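You operate a simulated robot arm through the tools that you are given. There is no shell and no other tool.

You are at the controls of a simulated robot arm. One attempt, no reset.

JOB
Clamp the key in the jig, sand off its old glue with the rough block, then free it.
Fine: blue knob to HOLD, later to FREE; it stays in the jig, bar up; block back. What is to be rubbed or washed off counts as gone when no trace of it is left.

Only the result counts: the job must be done as asked and must still hold three seconds after the hand-in. Knocking over, shifting, dropping, spilling or breaking anything else fails it.

ROBOT AND FRAMES
A 6-joint arm with a two-finger gripper, fixed in place. Base frame: the origin is at the foot of the arm, x ahead of it, y to its left, z up; the work surface is at about z = 0. Lengths are in mm, angles in degrees, forces in N, time in s.
With the tool pointing down near the work surface it reaches from about 240 to 620 mm from the base axis. Its first joint turns from -66.0 to 66.0 degrees. Payload 1.37 kg.
The tool frame sits at the grasp point between the pads (the TCP): z along the fingers, y along the line on which they close. The tips reach 22 mm beyond it. The gripper opens to 92 mm; its body begins 65 mm behind the TCP.
Orientation is that of the tool frame in the base frame, as a unit quaternion [x, y, z, w]. With the fingers straight down and closing along the base's y, the tool's x points along the base's -x, its y along +y and its z along -z.

CONTROLS
- The arm moves only by the tool drive_tool. Its argument "steps" is a list of rows, each a list of 3 entries, a list of its own where there are three numbers: the shift along the tool's x, y, z in mm, then the turn, a rotation vector about the tool's x, y, z in degrees, then the finger opening in mm, from 0 to 92. In form: [[[dx, dy, dz], [rx, ry, rz], grip], ...]. A call has 1 to 20 rows; each row is the pose to reach, as a shift and turn from the pose commanded when the call began, along the tool's axes at that moment. Each row takes 0.2 s and may step no farther than 50 mm and 8.6 degrees from the row before; otherwise, or with a gripper value out of range, the whole call is refused. A pose out of reach is approached as far as the arm can. The call stops where the force on the tool passes 40 N (or 10 N more than at its start, if that is more) or the arm is blocked; 0.2 s more then pass. Each finger travels about 59.9 mm/s and halts on what it meets, pressing with about 26 N; the grip force reading is that of the motor and also rises with nothing between the fingers. The clock runs only during rows and for 0.2 s after the last one: add rows that repeat a pose to give the fingers time. It gives the time, the measured TCP pose, the force on the tool (base axes), the opening and the grip force at its end, in the units of the frame above (readings bear some noise), with the torque about the TCP (base axes, N m) and any sound that the robot's microphone picked up.
- Cameras (640 x 400 px; columns grow to the right, rows downward): "scene" is fixed at [40, -433.9, 581.6]; the picture's right is [0.73, -0.68, 0.00], its down [-0.40, -0.43, -0.81] and it looks along [0.55, 0.59, -0.59] (base axes); focal length 325 px, centre (320, 200). "wrist" rides on the gripper at [71, 19, -102] in the tool frame; the picture's right is [-0.26, 0.96, 0.00], its down [-0.75, -0.21, -0.62] and it looks along [-0.60, -0.16, 0.78] (tool axes); focal length 280 px, centre (320, 200). There is no depth. A picture from a camera that has moved, and an enlarged one, comes with that camera's place and axes in the base frame and with its lens.
- grab_frame(camera): a new picture of that camera. The clock stands still meanwhile.
- inspect(camera, box): a new picture of the part [left, top, right, bottom] of that camera's present view, enlarged. The clock stands still meanwhile.
- finish_job(): hands the job in; it is judged then, once.

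Nothing tells you positions but the pictures and the camera data. Unless the task says otherwise, let go and move clear before handing in.

The tools are called after ">>>" by a JSON object that holds its "fn" and its "kwargs". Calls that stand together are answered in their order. drive_tool: Moves the arm, as the interface text tells. Its arguments: {"type":"object","properties":{"steps":{"type":"array"}},"required":["steps"]} The other tools are called the same way: grab_frame (camera) takes a picture; inspect (camera, box) takes an enlarged picture of a part of a camera's view; finish_job () hands the job in.

At the start:

```text
time: 0.0
tcp_pos: [445.8, -27.6, 319.3]
tcp_rot: [0.0, 1.0, -0.001, 0.001]
wrist_force: [-0.7, 0.3, -0.5]
moment: [0.02, 0.04, 0.0]
grip_width: 92.1
grip_force: 0.1
```

scene: 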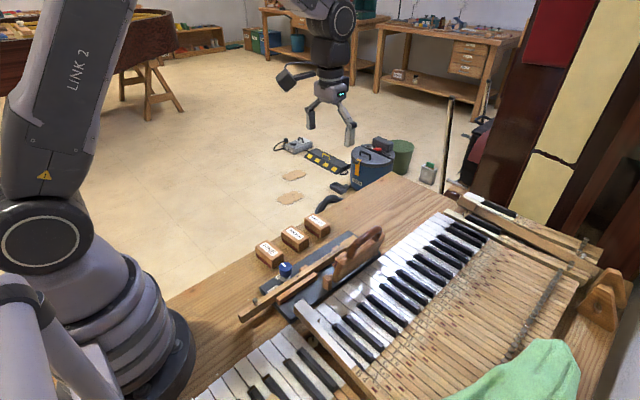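
wrist: 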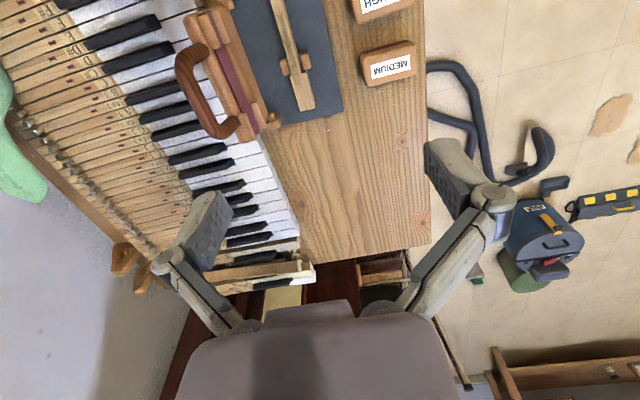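

I see a workbench with a piano keyboard, a jig with a key, a blue knob, a clamp bar with a handle, and three labelled blocks. I'll look closer before moving.

>>> {"fn": "inspect", "kwargs": {"camera": "scene", "box": [220, 200, 400, 330]}}

>>> {"fn": "inspect", "kwargs": {"camera": "wrist", "box": [160, 0, 440, 175]}}

```text
3.08 times, centred on (310, 265) of scene
camera zoom: at [40.0, -433.9, 581.6], right [0.73, -0.68, 0.0], down [-0.4, -0.43, -0.81], along [0.55, 0.59, -0.59], focal length 1001 px, centre (351, 0)
```

zoom: 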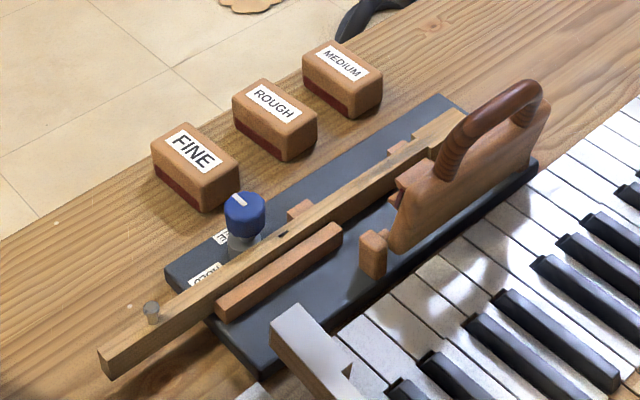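

```text
2.29 times, centred on (300, 88) of wrist
camera zoom: at [373.7, -8.4, 420.9], right [0.26, 0.96, 0.0], down [0.75, -0.2, 0.63], along [0.6, -0.17, -0.78], focal length 641 px, centre (366, 457)
```

zoom: 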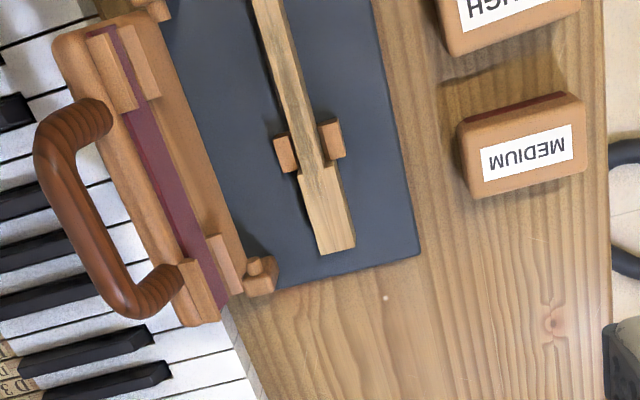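

The jig lies along x at about y = -53, with the key from about x = 180 to 515. The blocks FINE, ROUGH and MEDIUM are near (325, 46), (405, 49) and (480, 47), the knob is near (312, -34), and the handled bar stands up on the -y side. I'll move the camera back for a better look.

>>> {"fn": "drive_tool", "kwargs": {"steps": [[[40, 0, 0], [0, 0, 0], 92], [[80, 0, 0], [0, 0, 0], 92], [[120, 0, 0], [0, 0, 0], 92], [[120, 0, 0], [0, 0, 0], 92]]}}

>>> {"fn": "grab_frame", "kwargs": {"camera": "wrist"}}

>>> {"fn": "grab_frame", "kwargs": {"camera": "scene"}}

```text
time: 1.0
tcp_pos: [324.6, -28.0, 317.8]
tcp_rot: [0.0, 1.0, -0.001, 0.0]
wrist_force: [-0.5, 0.0, -0.4]
moment: [-0.03, 0.0, 0.02]
grip_width: 92.1
grip_force: 0.0
```

```text
taken
camera wrist: at [252.6, -8.9, 419.6], right [0.26, 0.96, 0.0], down [0.75, -0.2, 0.63], along [0.6, -0.17, -0.78], focal length 280 px, centre (320, 200)
```

wrist: 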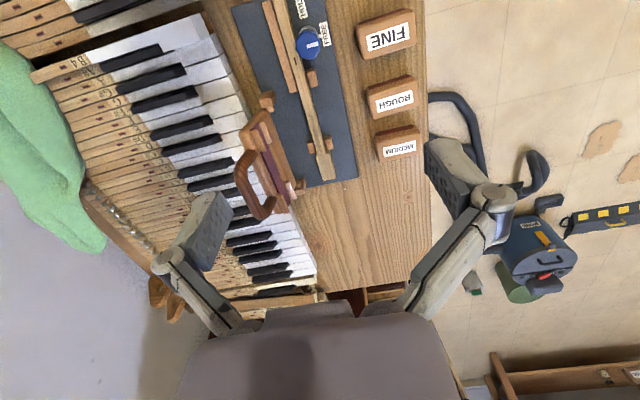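

```text
taken
```

scene: 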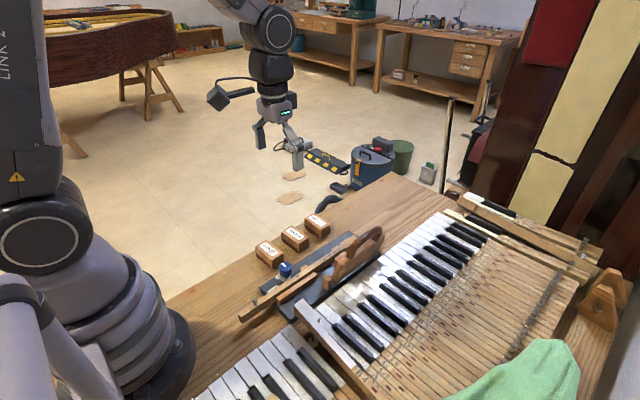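

>>> {"fn": "inspect", "kwargs": {"camera": "wrist", "box": [220, 0, 440, 110]}}

>>> {"fn": "inspect", "kwargs": {"camera": "wrist", "box": [220, 80, 380, 220]}}

>>> {"fn": "inspect", "kwargs": {"camera": "scene", "box": [290, 215, 390, 300]}}

>>> {"fn": "inspect", "kwargs": {"camera": "scene", "box": [230, 250, 330, 330]}}

```text
2.91 times, centred on (330, 55) of wrist
camera zoom: at [252.6, -8.9, 419.6], right [0.26, 0.96, 0.0], down [0.75, -0.2, 0.63], along [0.6, -0.17, -0.78], focal length 816 px, centre (291, 622)
```

zoom: 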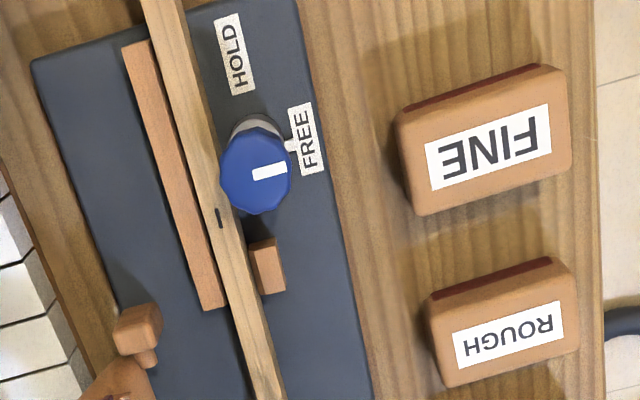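

```text
2.86 times, centred on (300, 150) of wrist
camera zoom: at [252.6, -8.9, 419.6], right [0.26, 0.96, 0.0], down [0.75, -0.2, 0.63], along [0.6, -0.17, -0.78], focal length 801 px, centre (377, 343)
```

zoom: 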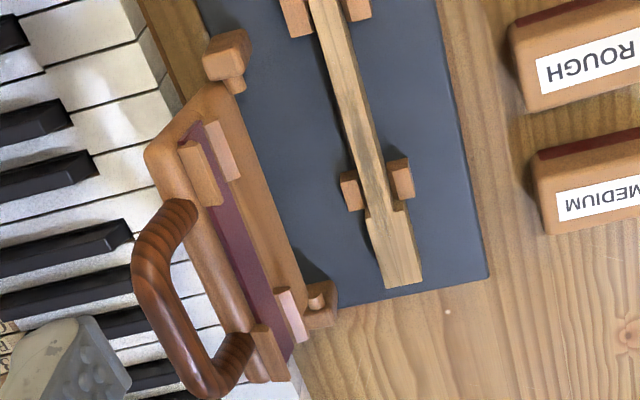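

```text
4.71 times, centred on (340, 258) of scene
camera zoom: at [40.0, -433.9, 581.6], right [0.73, -0.68, 0.0], down [-0.4, -0.43, -0.81], along [0.55, 0.59, -0.59], focal length 1531 px, centre (226, -71)
```

zoom: 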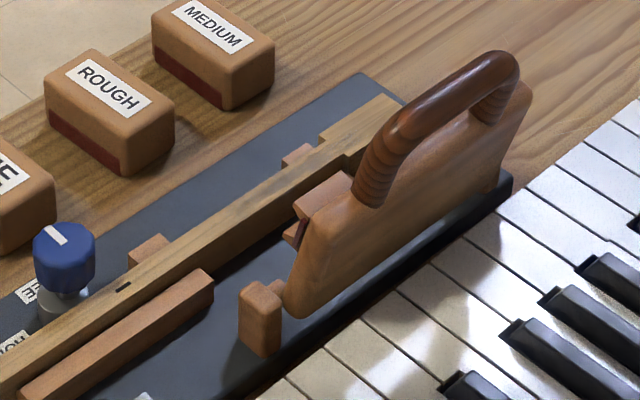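

```text
5.00 times, centred on (280, 290) of scene
camera zoom: at [40.0, -433.9, 581.6], right [0.73, -0.68, 0.0], down [-0.4, -0.43, -0.81], along [0.55, 0.59, -0.59], focal length 1626 px, centre (520, -250)
```

zoom: 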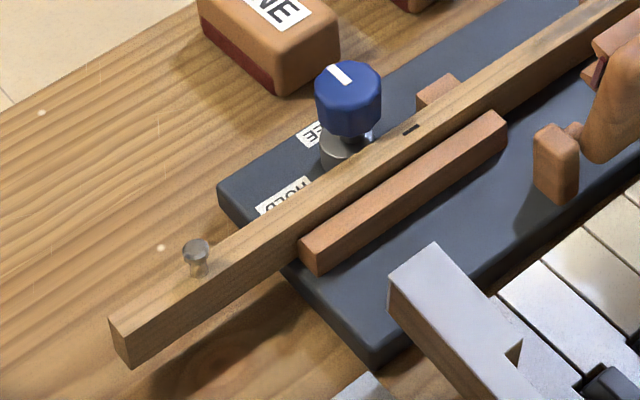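

The knob points at FREE (+y side) and HOLD is on its -x side, so a 90° counter-clockwise turn as seen from above should clamp it. I'll lower the camera over the far end of the key to find the glue.

>>> {"fn": "drive_tool", "kwargs": {"steps": [[[-30, -3, 28], [0, 0, 0], 92], [[-60, -6, 56], [0, 0, 0], 92], [[-90, -9, 84], [0, 0, 0], 92], [[-115, -12, 110], [0, 0, 0], 92], [[-115, -12, 110], [0, 0, 0], 92]]}}

>>> {"fn": "grab_frame", "kwargs": {"camera": "wrist"}}

>>> {"fn": "inspect", "kwargs": {"camera": "wrist", "box": [200, 0, 400, 125]}}

```text
time: 2.2
tcp_pos: [438.9, -38.0, 206.2]
tcp_rot: [-0.001, 1.0, -0.001, 0.001]
wrist_force: [-0.1, -0.3, 1.1]
moment: [-0.02, 0.03, 0.0]
grip_width: 92.1
grip_force: 0.3
```

```text
taken
camera wrist: at [368.5, -19.6, 308.8], right [0.26, 0.96, 0.0], down [0.75, -0.2, 0.63], along [0.6, -0.17, -0.78], focal length 280 px, centre (320, 200)
```

wrist: 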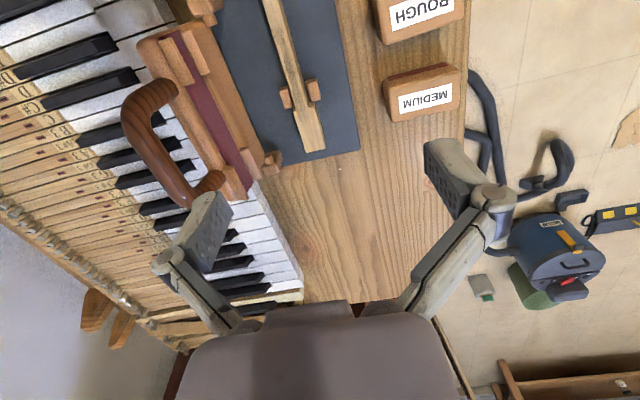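

```text
3.20 times, centred on (300, 62) of wrist
camera zoom: at [368.5, -19.6, 308.8], right [0.26, 0.96, 0.0], down [0.75, -0.2, 0.63], along [0.6, -0.17, -0.78], focal length 897 px, centre (384, 640)
```

zoom: 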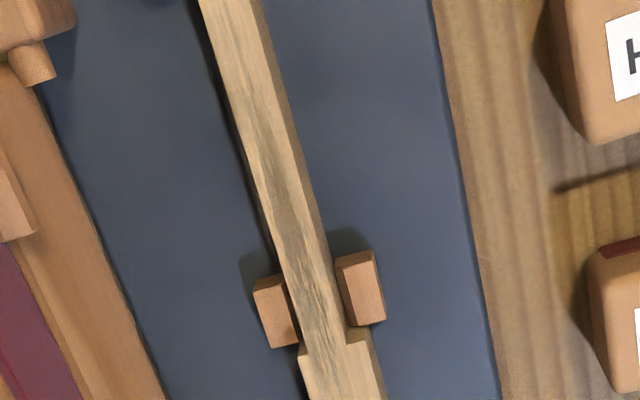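

There are grey-brown glue streaks on the key top ahead of the notch. I'll go closer to see how far they extend.

>>> {"fn": "drive_tool", "kwargs": {"steps": [[[15, -4, 20], [0, 0, 0], 92], [[30, -8, 40], [0, 0, 0], 92], [[30, -8, 40], [0, 0, 0], 92]]}}

>>> {"fn": "grab_frame", "kwargs": {"camera": "wrist"}}

>>> {"fn": "inspect", "kwargs": {"camera": "wrist", "box": [220, 0, 380, 100]}}

>>> {"fn": "inspect", "kwargs": {"camera": "wrist", "box": [220, 90, 380, 190]}}

```text
time: 3.0
tcp_pos: [410.2, -46.4, 168.4]
tcp_rot: [0.0, 1.0, -0.001, 0.001]
wrist_force: [0.2, -0.4, 0.2]
moment: [-0.05, 0.02, 0.01]
grip_width: 92.0
grip_force: 0.1
```

```text
taken
camera wrist: at [338.6, -28.5, 270.4], right [0.26, 0.96, 0.0], down [0.75, -0.2, 0.63], along [0.6, -0.16, -0.78], focal length 280 px, centre (320, 200)
```

wrist: 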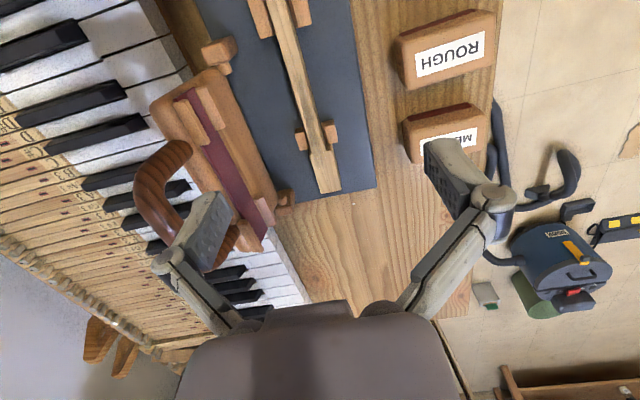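

```text
4.00 times, centred on (300, 50) of wrist
camera zoom: at [338.6, -28.5, 270.4], right [0.26, 0.96, 0.0], down [0.75, -0.2, 0.63], along [0.6, -0.16, -0.78], focal length 1122 px, centre (400, 800)
```

zoom: 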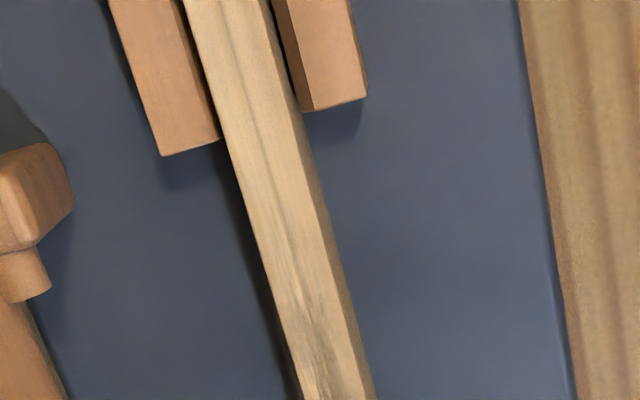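

```text
4.00 times, centred on (300, 140) of wrist
camera zoom: at [338.6, -28.5, 270.4], right [0.26, 0.96, 0.0], down [0.75, -0.2, 0.63], along [0.6, -0.16, -0.78], focal length 1122 px, centre (400, 440)
```

zoom: 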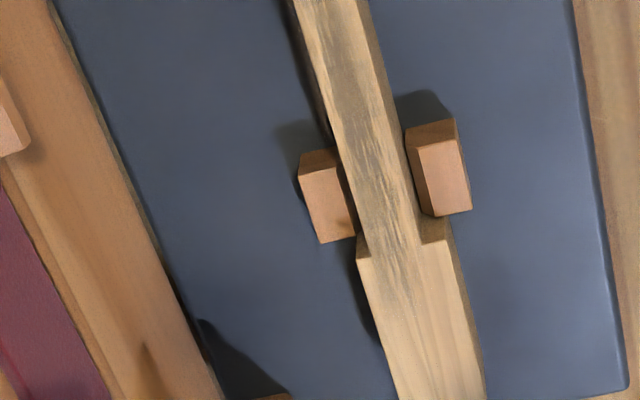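

The glue runs along the key top (z ≈ 41) from about x = 380 to 490 at y ≈ -61, and the side stops are lower, at about z = 32. The knob top is near (308, -40, 64), so I'll move above it for a precise fix.

>>> {"fn": "drive_tool", "kwargs": {"steps": [[[33, 2, 0], [0, 0, 0], 92], [[66, 4, 0], [0, 0, 0], 92], [[99, 6, 0], [0, 0, 0], 92], [[99, 6, 0], [0, 0, 0], 92]]}}

>>> {"fn": "grab_frame", "kwargs": {"camera": "wrist"}}

>>> {"fn": "inspect", "kwargs": {"camera": "wrist", "box": [240, 40, 400, 140]}}

>>> {"fn": "inspect", "kwargs": {"camera": "scene", "box": [255, 240, 315, 290]}}

>>> {"fn": "inspect", "kwargs": {"camera": "wrist", "box": [400, 120, 540, 240]}}

```text
time: 4.0
tcp_pos: [311.3, -40.8, 169.3]
tcp_rot: [0.001, 1.0, -0.001, 0.0]
wrist_force: [0.5, -0.4, -0.3]
moment: [-0.01, 0.06, -0.01]
grip_width: 91.9
grip_force: 0.1
```

```text
taken
camera wrist: at [239.5, -21.8, 269.9], right [0.26, 0.96, 0.0], down [0.75, -0.2, 0.63], along [0.6, -0.17, -0.78], focal length 280 px, centre (320, 200)
```

wrist: 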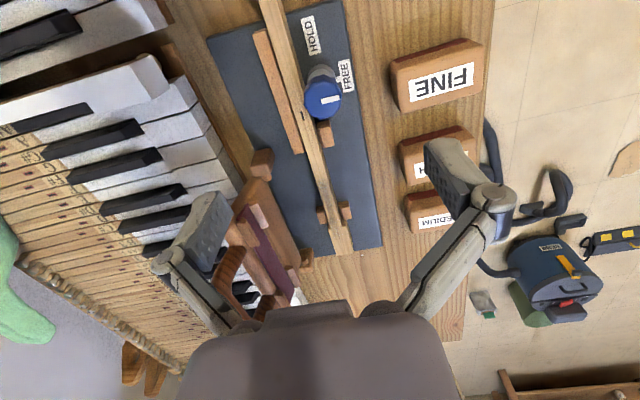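

```text
4.00 times, centred on (320, 90) of wrist
camera zoom: at [239.5, -21.8, 269.9], right [0.26, 0.96, 0.0], down [0.75, -0.2, 0.63], along [0.6, -0.17, -0.78], focal length 1122 px, centre (320, 640)
```

zoom: 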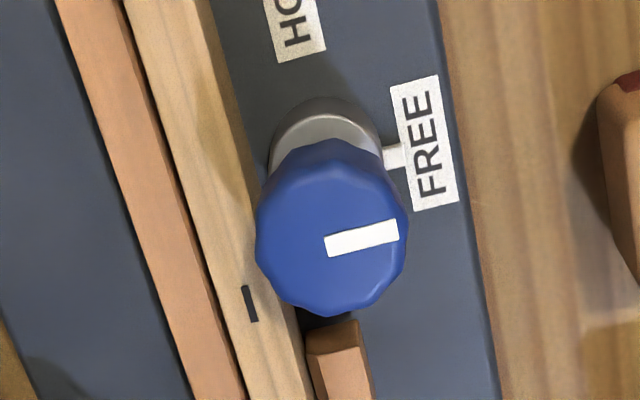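

```text
8.00 times, centred on (285, 265) of scene
camera zoom: at [40.0, -433.9, 581.6], right [0.73, -0.68, 0.0], down [-0.4, -0.43, -0.81], along [0.55, 0.59, -0.59], focal length 2602 px, centre (600, -320)
```

zoom: 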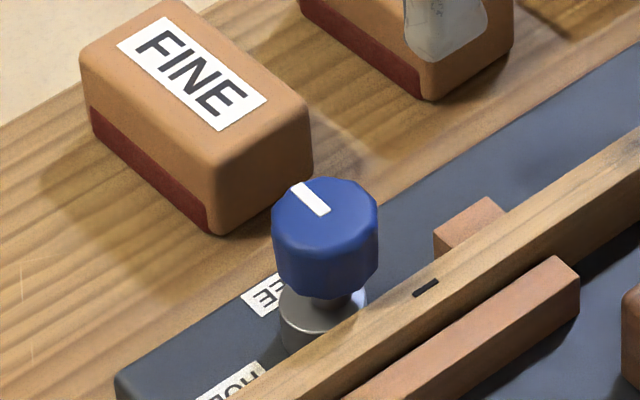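

```text
3.33 times, centred on (470, 180) of wrist
camera zoom: at [239.5, -21.8, 269.9], right [0.26, 0.96, 0.0], down [0.75, -0.2, 0.63], along [0.6, -0.17, -0.78], focal length 935 px, centre (-180, 267)
```

zoom: 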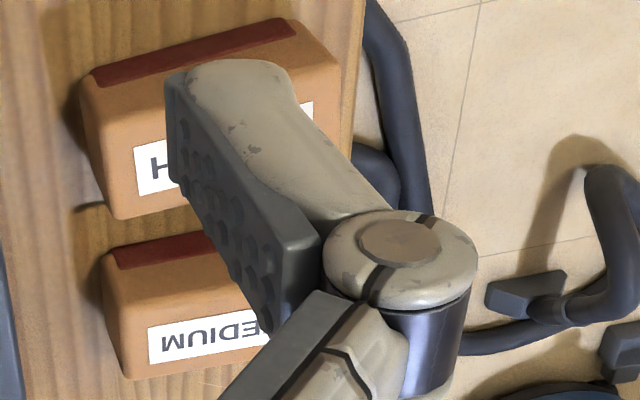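

The knob's centre is about (308.3, -40.1), its top is at z ≈ 64.5 and it is about 28 mm across. I'll turn the wrist 45° the other way first, so the 90° knob turn stays near the middle of the wrist's range.

>>> {"fn": "drive_tool", "kwargs": {"steps": [[[3, 0.7, 0], [0, 0, 7.5], 60], [[3, 0.7, 0], [0, 0, 15], 60], [[3, 0.7, 0], [0, 0, 22.5], 60], [[3, 0.7, 20], [0, 0, 30], 60], [[3, 0.7, 40], [0, 0, 37.5], 60], [[3, 0.7, 60], [0, 0, 45], 60], [[3, 0.7, 70], [0, 0, 45], 60], [[3, 0.7, 70], [0, 0, 45], 60]]}}

>>> {"fn": "grab_frame", "kwargs": {"camera": "wrist"}}

>>> {"fn": "inspect", "kwargs": {"camera": "scene", "box": [220, 200, 380, 310]}}

```text
time: 5.8
tcp_pos: [308.0, -40.0, 98.8]
tcp_rot: [0.383, 0.924, -0.001, 0.002]
wrist_force: [-0.1, 0.2, 0.9]
moment: [-0.02, 0.01, 0.0]
grip_width: 59.7
grip_force: 0.0
```

```text
taken
camera wrist: at [271.1, 22.9, 200.3], right [0.87, 0.5, 0.0], down [0.39, -0.68, 0.63], along [0.31, -0.54, -0.78], focal length 280 px, centre (320, 200)
```

wrist: 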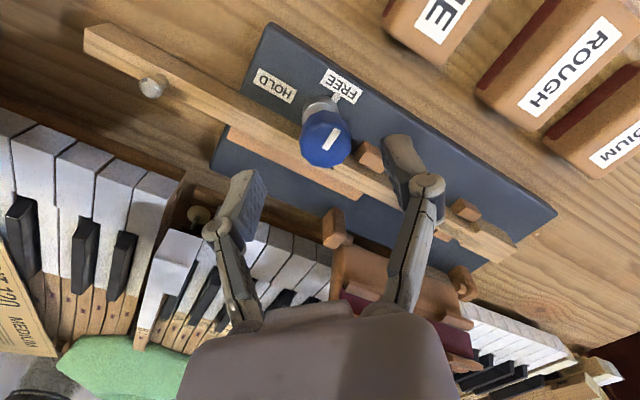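

```text
3.64 times, centred on (300, 255) of scene
camera zoom: at [40.0, -433.9, 581.6], right [0.73, -0.68, 0.0], down [-0.4, -0.43, -0.81], along [0.55, 0.59, -0.59], focal length 1183 px, centre (393, 0)
```

zoom: 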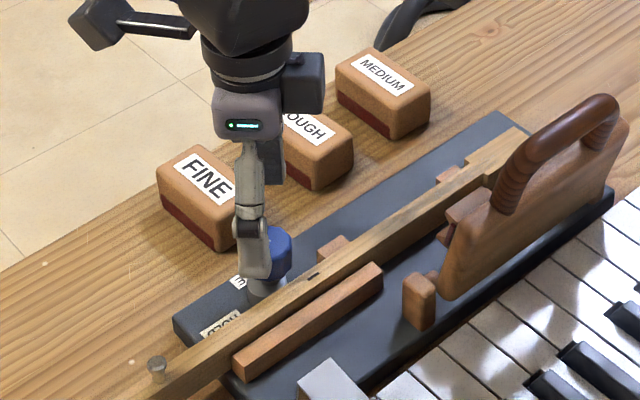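

>>> {"fn": "inspect", "kwargs": {"camera": "wrist", "box": [260, 80, 400, 190]}}

```text
3.64 times, centred on (330, 135) of wrist
camera zoom: at [271.1, 22.9, 200.3], right [0.87, 0.5, 0.0], down [0.39, -0.68, 0.63], along [0.31, -0.54, -0.78], focal length 1020 px, centre (284, 436)
```

zoom: 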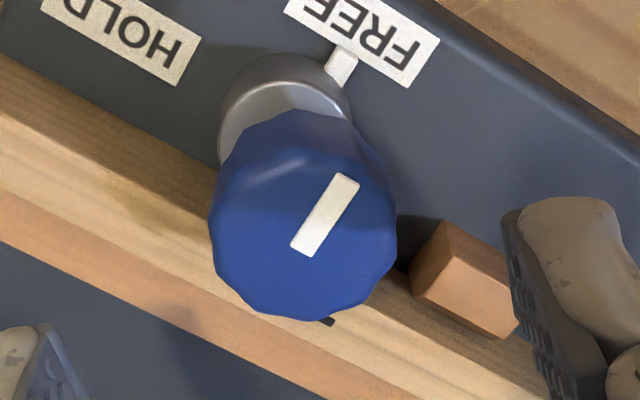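

From two wrist views I now put the knob's axis nearer (308.4, -38). I'll shift slightly and descend around it with the fingers open.

>>> {"fn": "drive_tool", "kwargs": {"steps": [[[1.1, 1.7, 10], [0, 0, 0], 60], [[1.1, 1.7, 20], [0, 0, 0], 60], [[1.1, 1.7, 29], [0, 0, 0], 60], [[1.1, 1.7, 29], [0, 0, 0], 60]]}}

>>> {"fn": "grab_frame", "kwargs": {"camera": "wrist"}}

>>> {"fn": "inspect", "kwargs": {"camera": "scene", "box": [250, 230, 330, 290]}}

```text
time: 6.8
tcp_pos: [309.5, -38.7, 70.3]
tcp_rot: [0.383, 0.924, 0.0, 0.0]
wrist_force: [0.5, 1.0, -0.3]
moment: [-0.02, 0.0, 0.01]
grip_width: 60.1
grip_force: 0.1
```

```text
taken
camera wrist: at [271.6, 24.9, 171.2], right [0.87, 0.5, 0.0], down [0.39, -0.68, 0.63], along [0.31, -0.54, -0.78], focal length 280 px, centre (320, 200)
```

wrist: 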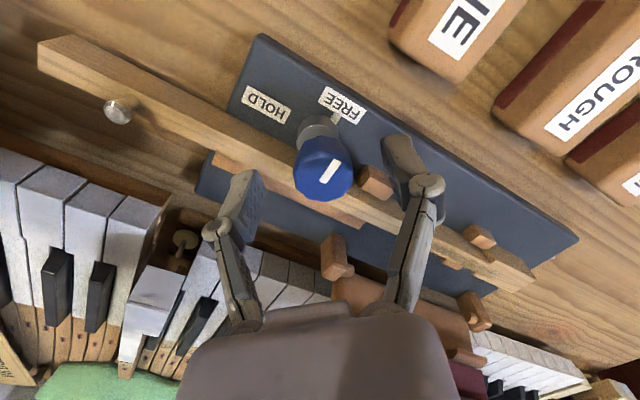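

```text
6.67 times, centred on (290, 260) of scene
camera zoom: at [40.0, -433.9, 581.6], right [0.73, -0.68, 0.0], down [-0.4, -0.43, -0.81], along [0.55, 0.59, -0.59], focal length 2168 px, centre (520, -200)
```

zoom: 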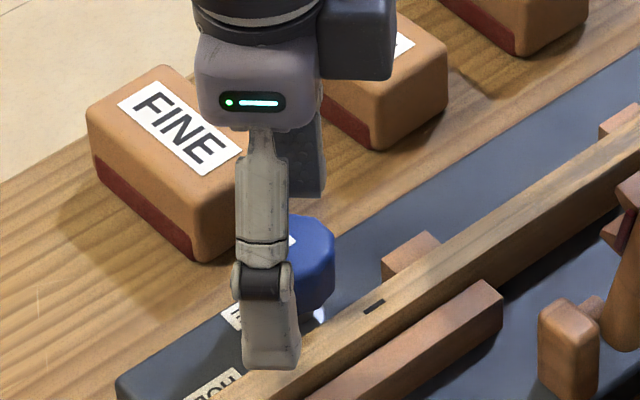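

>>> {"fn": "inspect", "kwargs": {"camera": "wrist", "box": [220, 110, 460, 260]}}

```text
2.67 times, centred on (340, 185) of wrist
camera zoom: at [271.6, 24.9, 171.2], right [0.87, 0.5, 0.0], down [0.39, -0.68, 0.63], along [0.31, -0.54, -0.78], focal length 748 px, centre (267, 240)
```

zoom: 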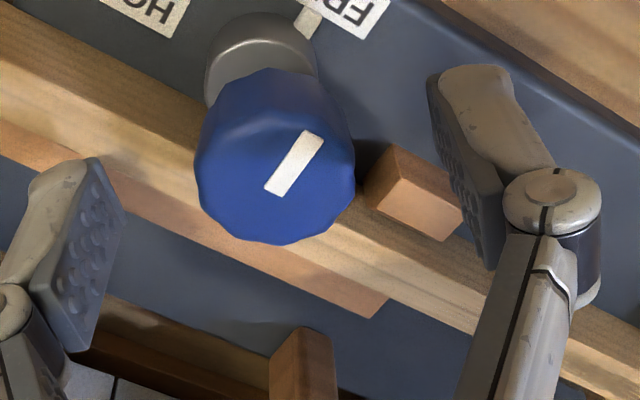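

The fingers straddle the knob with about a 1 mm offset, which I'll correct while lowering slightly. Then I'll close on it.

>>> {"fn": "drive_tool", "kwargs": {"steps": [[[0.5, 1.3, 1.5], [0, 0, 0], 60], [[0.5, 1.3, 1.5], [0, 0, 0], 40], [[0.5, 1.3, 1.5], [0, 0, 0], 20], [[0.5, 1.3, 1.5], [0, 0, 0], 20], [[0.5, 1.3, 1.5], [0, 0, 0], 20], [[0.5, 1.3, 1.5], [0, 0, 0], 20]]}}

>>> {"fn": "inspect", "kwargs": {"camera": "wrist", "box": [220, 110, 460, 260]}}

```text
time: 8.2
tcp_pos: [309.1, -37.8, 68.4]
tcp_rot: [0.382, 0.924, 0.0, 0.001]
wrist_force: [-0.5, -0.7, 0.4]
moment: [0.01, 0.0, 0.01]
grip_width: 27.6
grip_force: 26.2
```

```text
2.67 times, centred on (340, 185) of wrist
camera zoom: at [272.0, 26.2, 170.3], right [0.87, 0.5, 0.0], down [0.39, -0.68, 0.63], along [0.31, -0.54, -0.78], focal length 748 px, centre (267, 240)
```

zoom: 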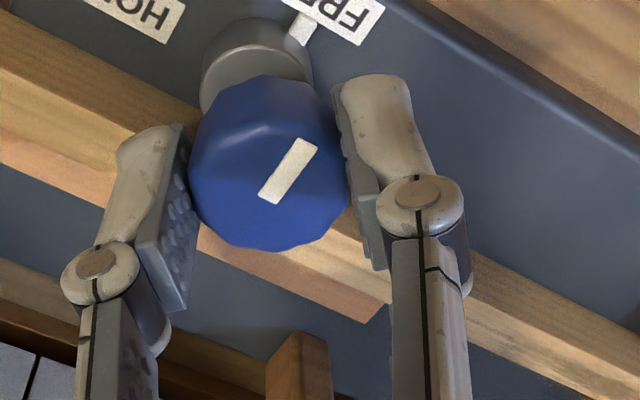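

The knob is gripped at 27.6 mm with no side force. I'll now turn it counter-clockwise as seen from above, in small steps.

>>> {"fn": "drive_tool", "kwargs": {"steps": [[[0, 0, 0], [0, 0, -5], 20], [[0, 0, 0], [0, 0, -10], 20], [[0, 0, 0], [0, 0, -15], 20], [[0, 0, 0], [0, 0, -20], 20], [[0, 0, 0], [0, 0, -25], 20], [[0, 0, 0], [0, 0, -30], 20], [[0, 0, 0], [0, 0, -30], 20]]}}

>>> {"fn": "grab_frame", "kwargs": {"camera": "wrist"}}

```text
time: 9.8
tcp_pos: [308.7, -36.7, 69.0]
tcp_rot: [0.131, 0.991, 0.0, -0.001]
wrist_force: [-13.3, -18.0, 4.5]
moment: [-0.21, 0.07, -0.05]
grip_width: 27.5
grip_force: 25.9
```

```text
taken
camera wrist: at [245.0, -0.9, 170.3], right [0.5, 0.86, 0.0], down [0.67, -0.39, 0.63], along [0.54, -0.31, -0.78], focal length 280 px, centre (320, 200)
```

wrist: 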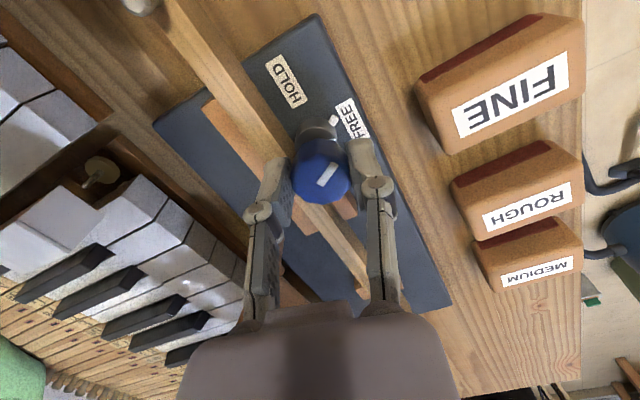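

The knob seems to be following, but there is a side force of about 22 N, so my pivot is off-axis. I'll check the mark, then relieve the force with a small shift to estimate the offset.

>>> {"fn": "inspect", "kwargs": {"camera": "wrist", "box": [220, 60, 460, 230]}}

>>> {"fn": "drive_tool", "kwargs": {"steps": [[[0.1, -1.0, 0], [0, 0, 0], 20], [[0.1, -1.0, 0], [0, 0, 0], 20]]}}

```text
2.35 times, centred on (340, 145) of wrist
camera zoom: at [245.0, -0.9, 170.3], right [0.5, 0.86, 0.0], down [0.67, -0.39, 0.63], along [0.54, -0.31, -0.78], focal length 660 px, centre (273, 329)
```

zoom: 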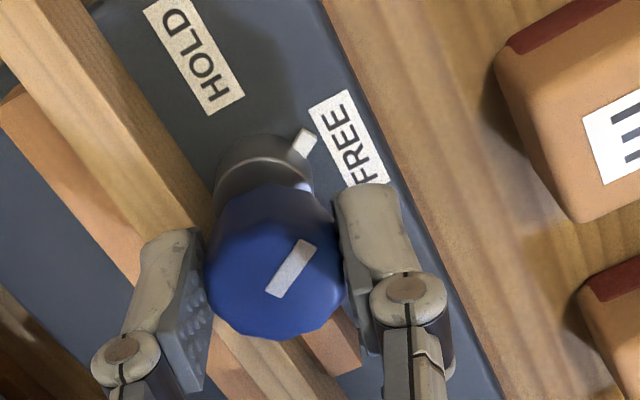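

```text
time: 10.4
tcp_pos: [308.9, -38.0, 69.0]
tcp_rot: [0.13, 0.992, 0.0, 0.001]
wrist_force: [-9.1, 13.9, 5.4]
moment: [0.21, 0.37, 0.05]
grip_width: 27.3
grip_force: 26.0
```

The knob and its tick follow the gripper, and the stiffness is about 34 N/mm, which puts the pivot about 1.3 mm off. I'll continue the turn about the corrected axis.

>>> {"fn": "drive_tool", "kwargs": {"steps": [[[0.3, 0.34, 0], [0, 0, 0], 20], [[0.3, 0.23, 0], [0, 0, -5], 20], [[0.31, 0.12, 0], [0, 0, -10], 20], [[0.29, 0.01, 0], [0, 0, -15], 20], [[0.27, -0.1, 0], [0, 0, -20], 20], [[0.24, -0.2, 0], [0, 0, -25], 20], [[0.2, -0.31, 0], [0, 0, -30], 20], [[0.2, -0.31, 0], [0, 0, -30], 20]]}}

>>> {"fn": "inspect", "kwargs": {"camera": "wrist", "box": [220, 60, 460, 230]}}

```text
time: 12.2
tcp_pos: [308.5, -38.5, 68.3]
tcp_rot: [-0.131, 0.991, -0.001, 0.001]
wrist_force: [-6.3, 9.0, 1.2]
moment: [0.09, -0.25, 0.02]
grip_width: 27.4
grip_force: 25.1
```

```text
2.35 times, centred on (340, 145) of wrist
camera zoom: at [235.0, -38.7, 169.9], right [0.0, 1.0, 0.0], down [0.78, 0.0, 0.63], along [0.63, 0.0, -0.78], focal length 660 px, centre (273, 329)
```

zoom: 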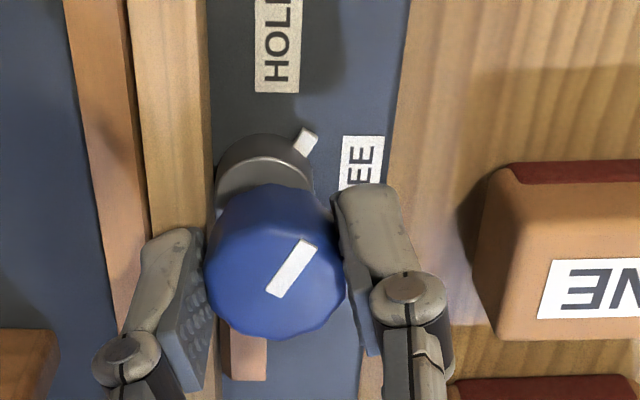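

>>> {"fn": "drive_tool", "kwargs": {"steps": [[[0.11, 0.3, 0], [0, 0, 0], 20], [[0.1, 0.2, 0], [0, 0, -5], 20], [[0.07, 0.1, 0], [0, 0, -10], 20], [[0.05, 0.0, 0], [0, 0, -15], 20], [[0.03, -0.12, 0], [0, 0, -20], 20], [[0.02, -0.24, 0], [0, 0, -25], 20], [[0.01, -0.35, 0], [0, 0, -30], 20], [[0.01, -0.35, 0], [0, 0, -30], 20]]}}

>>> {"fn": "inspect", "kwargs": {"camera": "wrist", "box": [220, 60, 460, 230]}}

>>> {"fn": "inspect", "kwargs": {"camera": "scene", "box": [240, 220, 340, 290]}}

```text
time: 14.0
tcp_pos: [308.9, -38.7, 68.9]
tcp_rot: [-0.383, 0.924, -0.001, 0.001]
wrist_force: [3.3, -3.2, -0.4]
moment: [0.0, -0.03, -0.21]
grip_width: 27.5
grip_force: 25.9
```

```text
2.35 times, centred on (340, 145) of wrist
camera zoom: at [245.0, -76.0, 170.1], right [-0.5, 0.87, 0.0], down [0.68, 0.39, 0.63], along [0.54, 0.31, -0.78], focal length 660 px, centre (273, 329)
```

zoom: 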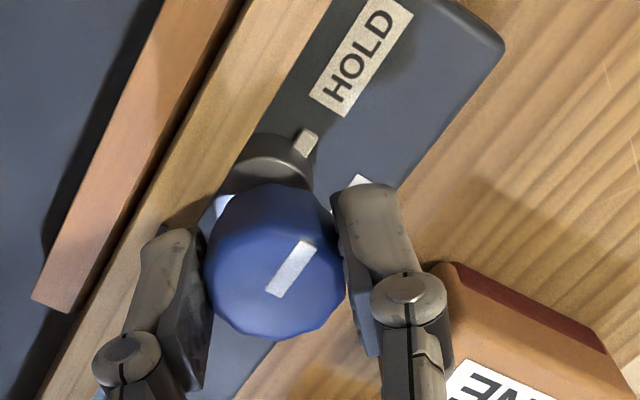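

```text
5.71 times, centred on (290, 255) of scene
camera zoom: at [40.1, -433.9, 581.5], right [0.73, -0.68, 0.0], down [-0.4, -0.43, -0.81], along [0.55, 0.59, -0.59], focal length 1859 px, centre (491, -114)
```

zoom: 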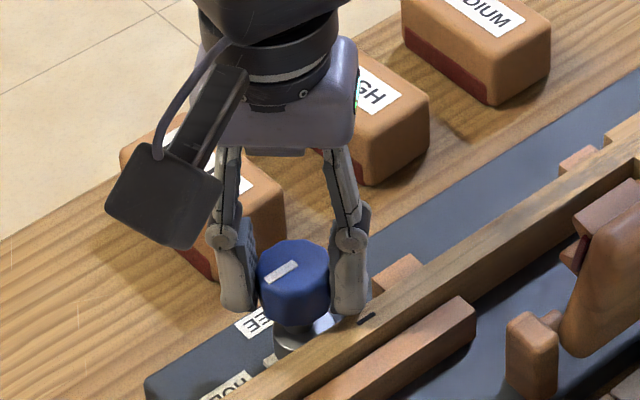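

The knob has turned 90° and its tick now points to the HOLD label. I'll open the fingers, lift clear and check the pointer.

>>> {"fn": "drive_tool", "kwargs": {"steps": [[[0, 0, 0], [0, 0, 0], 30], [[0, 0, 0], [0, 0, 0], 45], [[0, 0, 0], [0, 0, 0], 60], [[0, 0, -20], [0, 0, 0], 60], [[0, 0, -50], [0, 0, 0], 60], [[0, 0, -90], [0, 0, 7], 60], [[0, 0, -100], [0, 0, 15], 70], [[0, 0, -100], [0, 0, 23], 80], [[0, 0, -100], [0, 0, 31], 80], [[0, 0, -100], [0, 0, 39], 80], [[0, 0, -100], [0, 0, 45], 80], [[0, 0, -100], [0, 0, 45], 80]]}}

>>> {"fn": "inspect", "kwargs": {"camera": "wrist", "box": [240, 0, 400, 140]}}

>>> {"fn": "grab_frame", "kwargs": {"camera": "wrist"}}

>>> {"fn": "inspect", "kwargs": {"camera": "scene", "box": [240, 220, 340, 290]}}

```text
time: 16.6
tcp_pos: [309.3, -38.5, 168.0]
tcp_rot: [0.002, 1.0, -0.001, 0.002]
wrist_force: [-0.8, 0.2, -0.8]
moment: [-0.02, 0.03, 0.01]
grip_width: 80.1
grip_force: 0.0
```

```text
2.86 times, centred on (320, 70) of wrist
camera zoom: at [237.2, -19.7, 270.2], right [0.26, 0.96, 0.0], down [0.75, -0.21, 0.63], along [0.6, -0.17, -0.78], focal length 801 px, centre (320, 571)
```

zoom: 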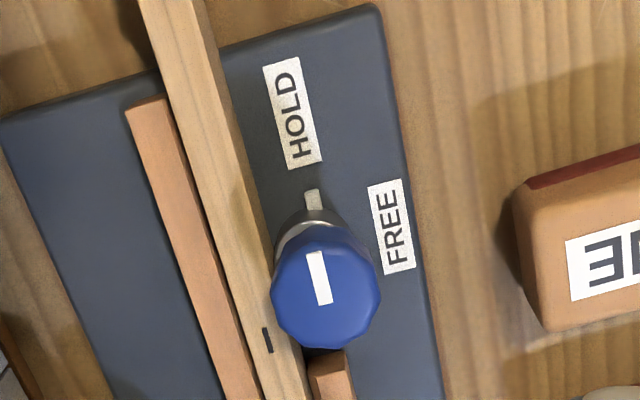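

```text
taken
camera wrist: at [237.2, -19.7, 270.2], right [0.26, 0.96, 0.0], down [0.75, -0.21, 0.63], along [0.6, -0.17, -0.78], focal length 280 px, centre (320, 200)
```

wrist: 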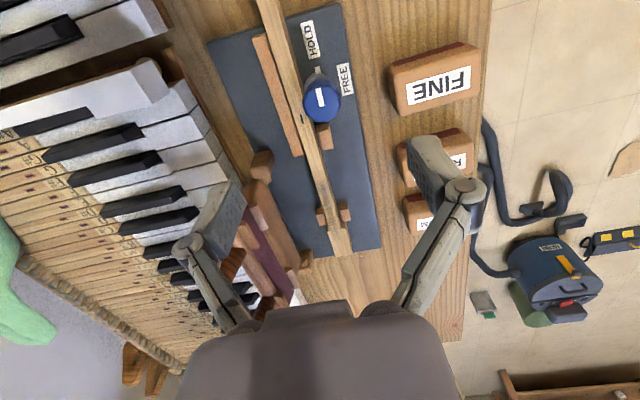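

```text
5.71 times, centred on (290, 255) of scene
camera zoom: at [40.0, -433.9, 581.6], right [0.73, -0.68, 0.0], down [-0.4, -0.43, -0.81], along [0.55, 0.59, -0.59], focal length 1859 px, centre (491, -114)
```

zoom: 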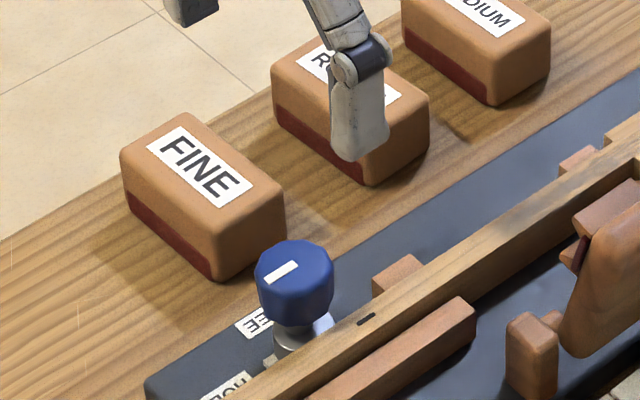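

The knob mark and its tick both point at HOLD. Next I'll move over the ROUGH block and locate it precisely.

>>> {"fn": "drive_tool", "kwargs": {"steps": [[[-25, 22, 0], [0, 0, 0], 85], [[-50, 45, 0], [0, 0, 0], 85], [[-75, 67, 0], [0, 0, 0], 85], [[-97, 88, 0], [0, 0, 0], 85], [[-97, 88, 0], [0, 0, 0], 85]]}}

>>> {"fn": "grab_frame", "kwargs": {"camera": "wrist"}}

>>> {"fn": "inspect", "kwargs": {"camera": "wrist", "box": [220, 20, 420, 170]}}

>>> {"fn": "inspect", "kwargs": {"camera": "scene", "box": [240, 200, 340, 270]}}

```text
time: 17.8
tcp_pos: [405.7, 49.1, 167.8]
tcp_rot: [0.0, 1.0, -0.001, 0.001]
wrist_force: [-0.1, -0.4, -0.4]
moment: [0.01, -0.01, 0.02]
grip_width: 84.9
grip_force: 0.1
```

```text
taken
camera wrist: at [334.9, 68.1, 269.8], right [0.26, 0.96, 0.0], down [0.75, -0.2, 0.63], along [0.6, -0.17, -0.78], focal length 280 px, centre (320, 200)
```

wrist: 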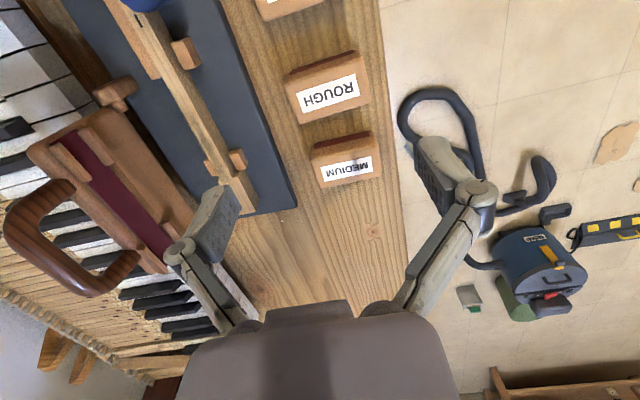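

```text
2.67 times, centred on (320, 95) of wrist
camera zoom: at [334.9, 68.1, 269.8], right [0.26, 0.96, 0.0], down [0.75, -0.2, 0.63], along [0.6, -0.17, -0.78], focal length 748 px, centre (320, 480)
```

zoom: 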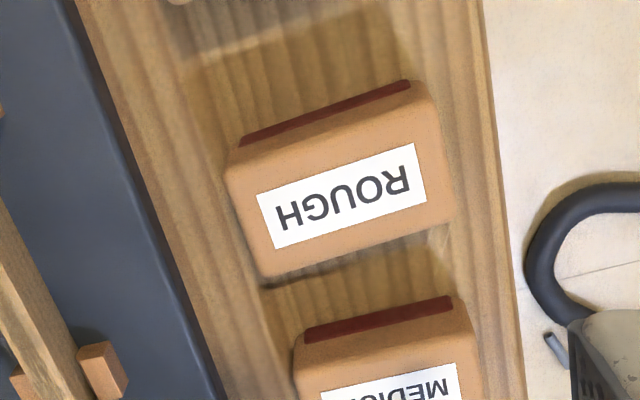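

```text
5.71 times, centred on (290, 235) of scene
camera zoom: at [40.1, -433.9, 581.6], right [0.73, -0.68, 0.0], down [-0.4, -0.43, -0.81], along [0.55, 0.59, -0.59], focal length 1859 px, centre (491, 0)
```

zoom: 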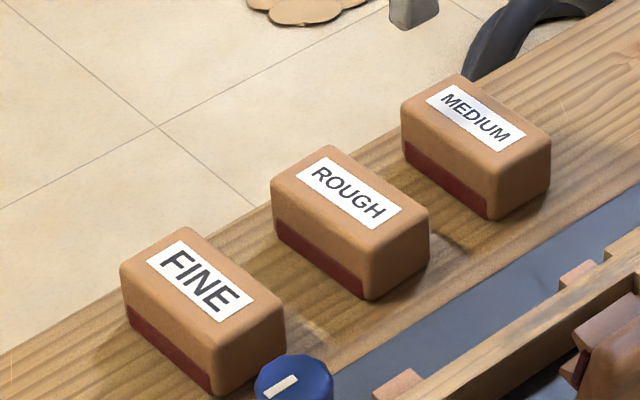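

The ROUGH block top is at about z = 33.5, centred near (409, 55.4), about 61 mm long in y and rotated about 2.5°. I'll align with it, descend partway and check.

>>> {"fn": "drive_tool", "kwargs": {"steps": [[[-3.3, 6.2, 25], [0, 0, -2.5], 76], [[-3.3, 6.2, 50], [0, 0, -2.5], 76], [[-3.3, 6.2, 70], [0, 0, -2.5], 76], [[-3.3, 6.2, 88], [0, 0, -2.5], 76], [[-3.3, 6.2, 88], [0, 0, -2.5], 76]]}}

>>> {"fn": "grab_frame", "kwargs": {"camera": "wrist"}}

>>> {"fn": "inspect", "kwargs": {"camera": "scene", "box": [240, 180, 360, 270]}}

```text
time: 19.0
tcp_pos: [410.3, 55.6, 79.6]
tcp_rot: [-0.022, 1.0, 0.0, 0.0]
wrist_force: [-0.1, 0.6, 0.2]
moment: [0.02, 0.0, -0.01]
grip_width: 75.7
grip_force: 0.1
```

```text
taken
camera wrist: at [337.9, 70.6, 181.6], right [0.22, 0.98, 0.0], down [0.76, -0.17, 0.63], along [0.61, -0.14, -0.78], focal length 280 px, centre (320, 200)
```

wrist: 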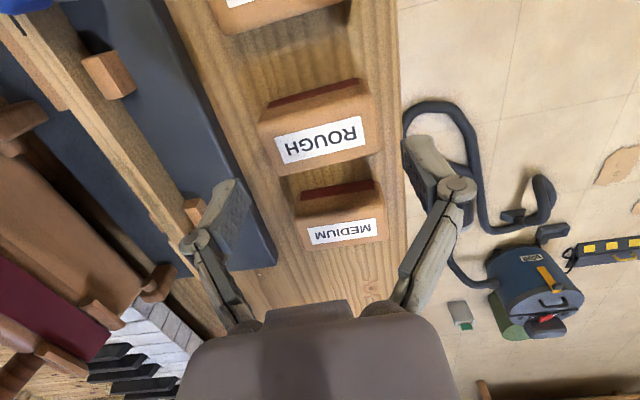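

```text
4.44 times, centred on (300, 225) of scene
camera zoom: at [40.0, -433.9, 581.6], right [0.73, -0.68, 0.0], down [-0.4, -0.43, -0.81], along [0.55, 0.59, -0.59], focal length 1446 px, centre (409, 89)
```

zoom: 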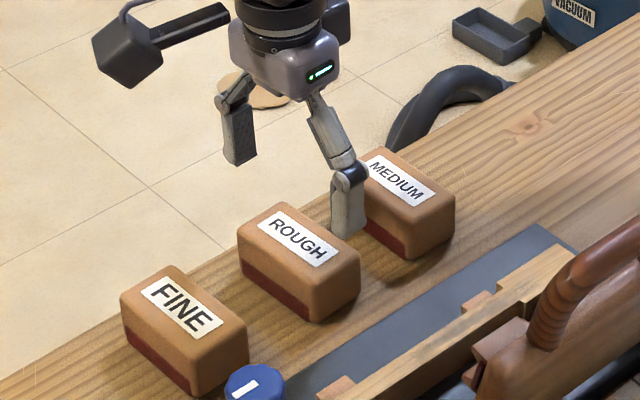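

The gripper is centred over the ROUGH label. I'll descend to about z = 34 and close on its ends.

>>> {"fn": "drive_tool", "kwargs": {"steps": [[[0, 0, 15], [0, 0, -1], 76], [[0, 0, 30], [0, 0, -1], 76], [[0, 0, 40], [0, 0, -1], 76], [[0, 0, 45.5], [0, 0, -1], 76], [[0, 0, 45.5], [0, 0, -1], 76]]}}

>>> {"fn": "grab_frame", "kwargs": {"camera": "wrist"}}

>>> {"fn": "inspect", "kwargs": {"camera": "scene", "box": [240, 180, 360, 270]}}

```text
time: 20.2
tcp_pos: [408.8, 55.3, 33.9]
tcp_rot: [-0.03, 1.0, -0.001, 0.0]
wrist_force: [-0.7, -0.5, 0.0]
moment: [0.01, 0.01, -0.03]
grip_width: 75.7
grip_force: 0.1
```

```text
taken
camera wrist: at [336.9, 69.7, 136.3], right [0.2, 0.98, 0.0], down [0.76, -0.16, 0.63], along [0.61, -0.13, -0.78], focal length 280 px, centre (320, 200)
```

wrist: 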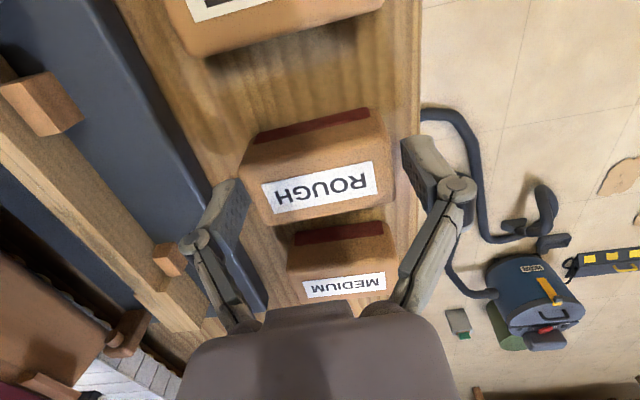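

```text
4.44 times, centred on (300, 225) of scene
camera zoom: at [40.0, -433.9, 581.6], right [0.73, -0.68, 0.0], down [-0.4, -0.43, -0.81], along [0.55, 0.59, -0.59], focal length 1446 px, centre (409, 89)
```

zoom: 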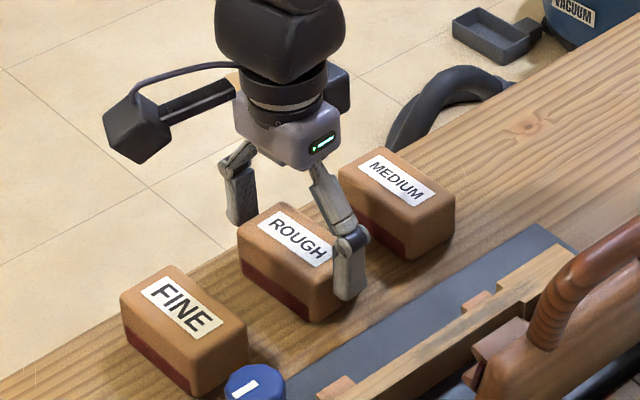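

The fingers straddle the block at the right height. I'll close on it.

>>> {"fn": "drive_tool", "kwargs": {"steps": [[[0, 0, 0], [0, 0, 0], 66], [[0, 0, 0], [0, 0, 0], 55], [[0, 0, 0], [0, 0, 0], 50], [[0, 0, 0], [0, 0, 0], 50], [[0, 0, 0], [0, 0, 0], 50]]}}

>>> {"fn": "grab_frame", "kwargs": {"camera": "wrist"}}

```text
time: 21.4
tcp_pos: [409.4, 54.9, 35.0]
tcp_rot: [-0.03, 1.0, -0.001, 0.0]
wrist_force: [-1.2, 0.0, 4.6]
moment: [-0.06, 0.04, -0.04]
grip_width: 67.1
grip_force: 25.9
```

```text
taken
camera wrist: at [336.8, 69.7, 136.6], right [0.2, 0.98, 0.0], down [0.76, -0.16, 0.63], along [0.61, -0.13, -0.78], focal length 280 px, centre (320, 200)
```

wrist: 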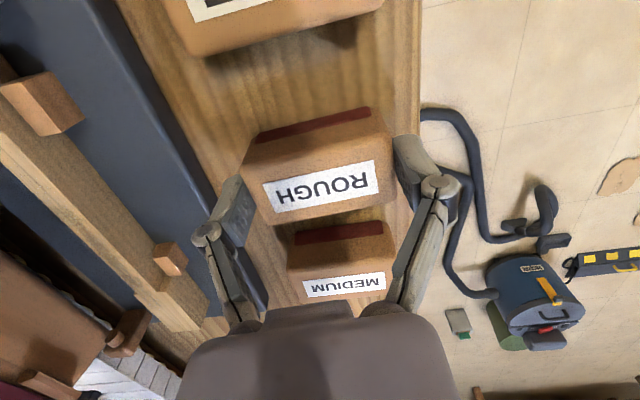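

The block is gripped (67 mm long). I'll lift it straight up, then rotate 90° so its long side runs along the key and the camera is on the side away from the bar.

>>> {"fn": "drive_tool", "kwargs": {"steps": [[[0, 0, -8], [0, 0, 0], 50], [[0, 0, -20], [0, 0, 0], 50], [[0, 0, -40], [0, 0, 0], 50], [[0, 0, -70], [0, 0, 0], 50], [[0, 0, -100], [0, 0, 0], 50], [[0, 0, -120], [0, 0, 0], 50], [[0, 0, -120], [0, 0, 0], 50]]}}

>>> {"fn": "grab_frame", "kwargs": {"camera": "wrist"}}

>>> {"fn": "inspect", "kwargs": {"camera": "scene", "box": [240, 140, 380, 260]}}

```text
time: 23.0
tcp_pos: [409.4, 55.8, 155.0]
tcp_rot: [-0.031, 1.0, -0.001, 0.002]
wrist_force: [0.9, 0.0, -0.6]
moment: [-0.01, 0.06, 0.0]
grip_width: 67.3
grip_force: 26.2
```

```text
taken
camera wrist: at [336.7, 70.6, 256.7], right [0.2, 0.98, 0.0], down [0.76, -0.16, 0.63], along [0.61, -0.13, -0.78], focal length 280 px, centre (320, 200)
```

wrist: 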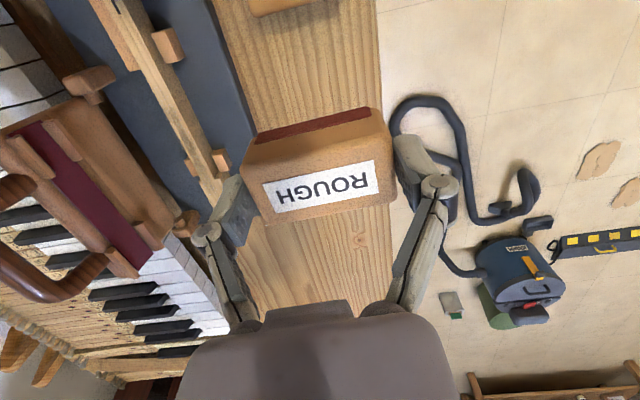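

```text
3.33 times, centred on (310, 200) of scene
camera zoom: at [40.0, -433.9, 581.6], right [0.73, -0.68, 0.0], down [-0.4, -0.43, -0.81], along [0.55, 0.59, -0.59], focal length 1084 px, centre (353, 200)
```

zoom: 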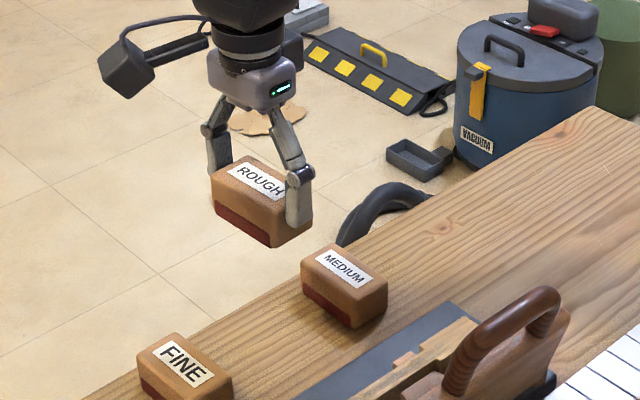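

The block is held securely. I'll rotate the tool 93.5° so the block's length lies along the key.

>>> {"fn": "drive_tool", "kwargs": {"steps": [[[0, 0, 0], [0, 0, 7.8], 50], [[0, 0, 0], [0, 0, 15.6], 50], [[0, 0, 0], [0, 0, 23.4], 50], [[0, 0, 0], [0, 0, 31.2], 50], [[0, 0, 0], [0, 0, 39], 50], [[0, 0, 0], [0, 0, 46.8], 50], [[0, 0, 0], [0, 0, 54.6], 50], [[0, 0, 0], [0, 0, 62.4], 50], [[0, 0, 0], [0, 0, 70.2], 50], [[0, 0, 0], [0, 0, 78], 50], [[0, 0, 0], [0, 0, 85.8], 50], [[0, 0, 0], [0, 0, 93.5], 50], [[0, 0, 0], [0, 0, 93.5], 50]]}}

>>> {"fn": "grab_frame", "kwargs": {"camera": "wrist"}}

>>> {"fn": "grab_frame", "kwargs": {"camera": "scene"}}

```text
time: 25.8
tcp_pos: [409.3, 55.9, 155.5]
tcp_rot: [0.708, 0.707, 0.0, 0.001]
wrist_force: [-0.4, 0.0, -0.7]
moment: [-0.01, 0.02, 0.0]
grip_width: 67.4
grip_force: 25.6
```

```text
taken
camera wrist: at [428.3, 125.9, 256.6], right [0.96, -0.26, 0.0], down [-0.21, -0.75, 0.63], along [-0.16, -0.6, -0.78], focal length 280 px, centre (320, 200)
```

wrist: 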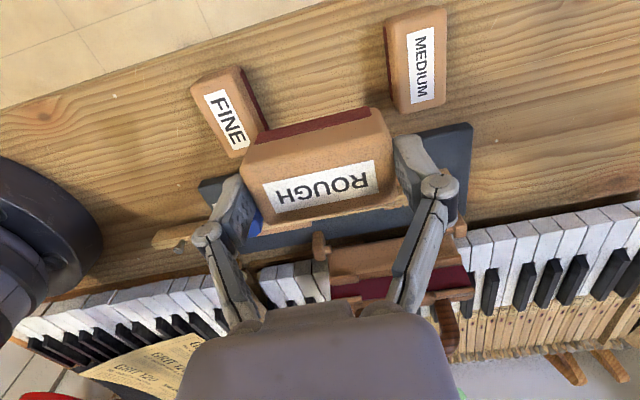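

```text
taken
```

scene: 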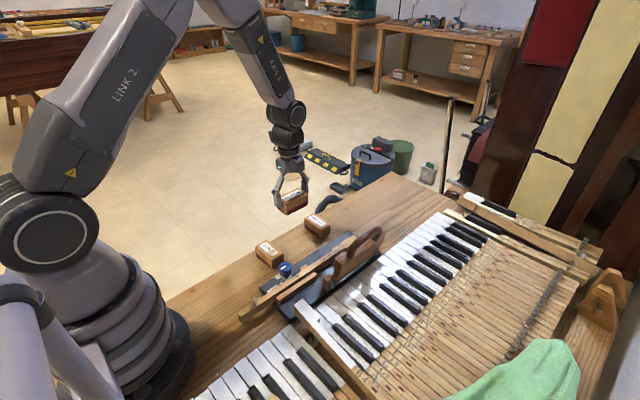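

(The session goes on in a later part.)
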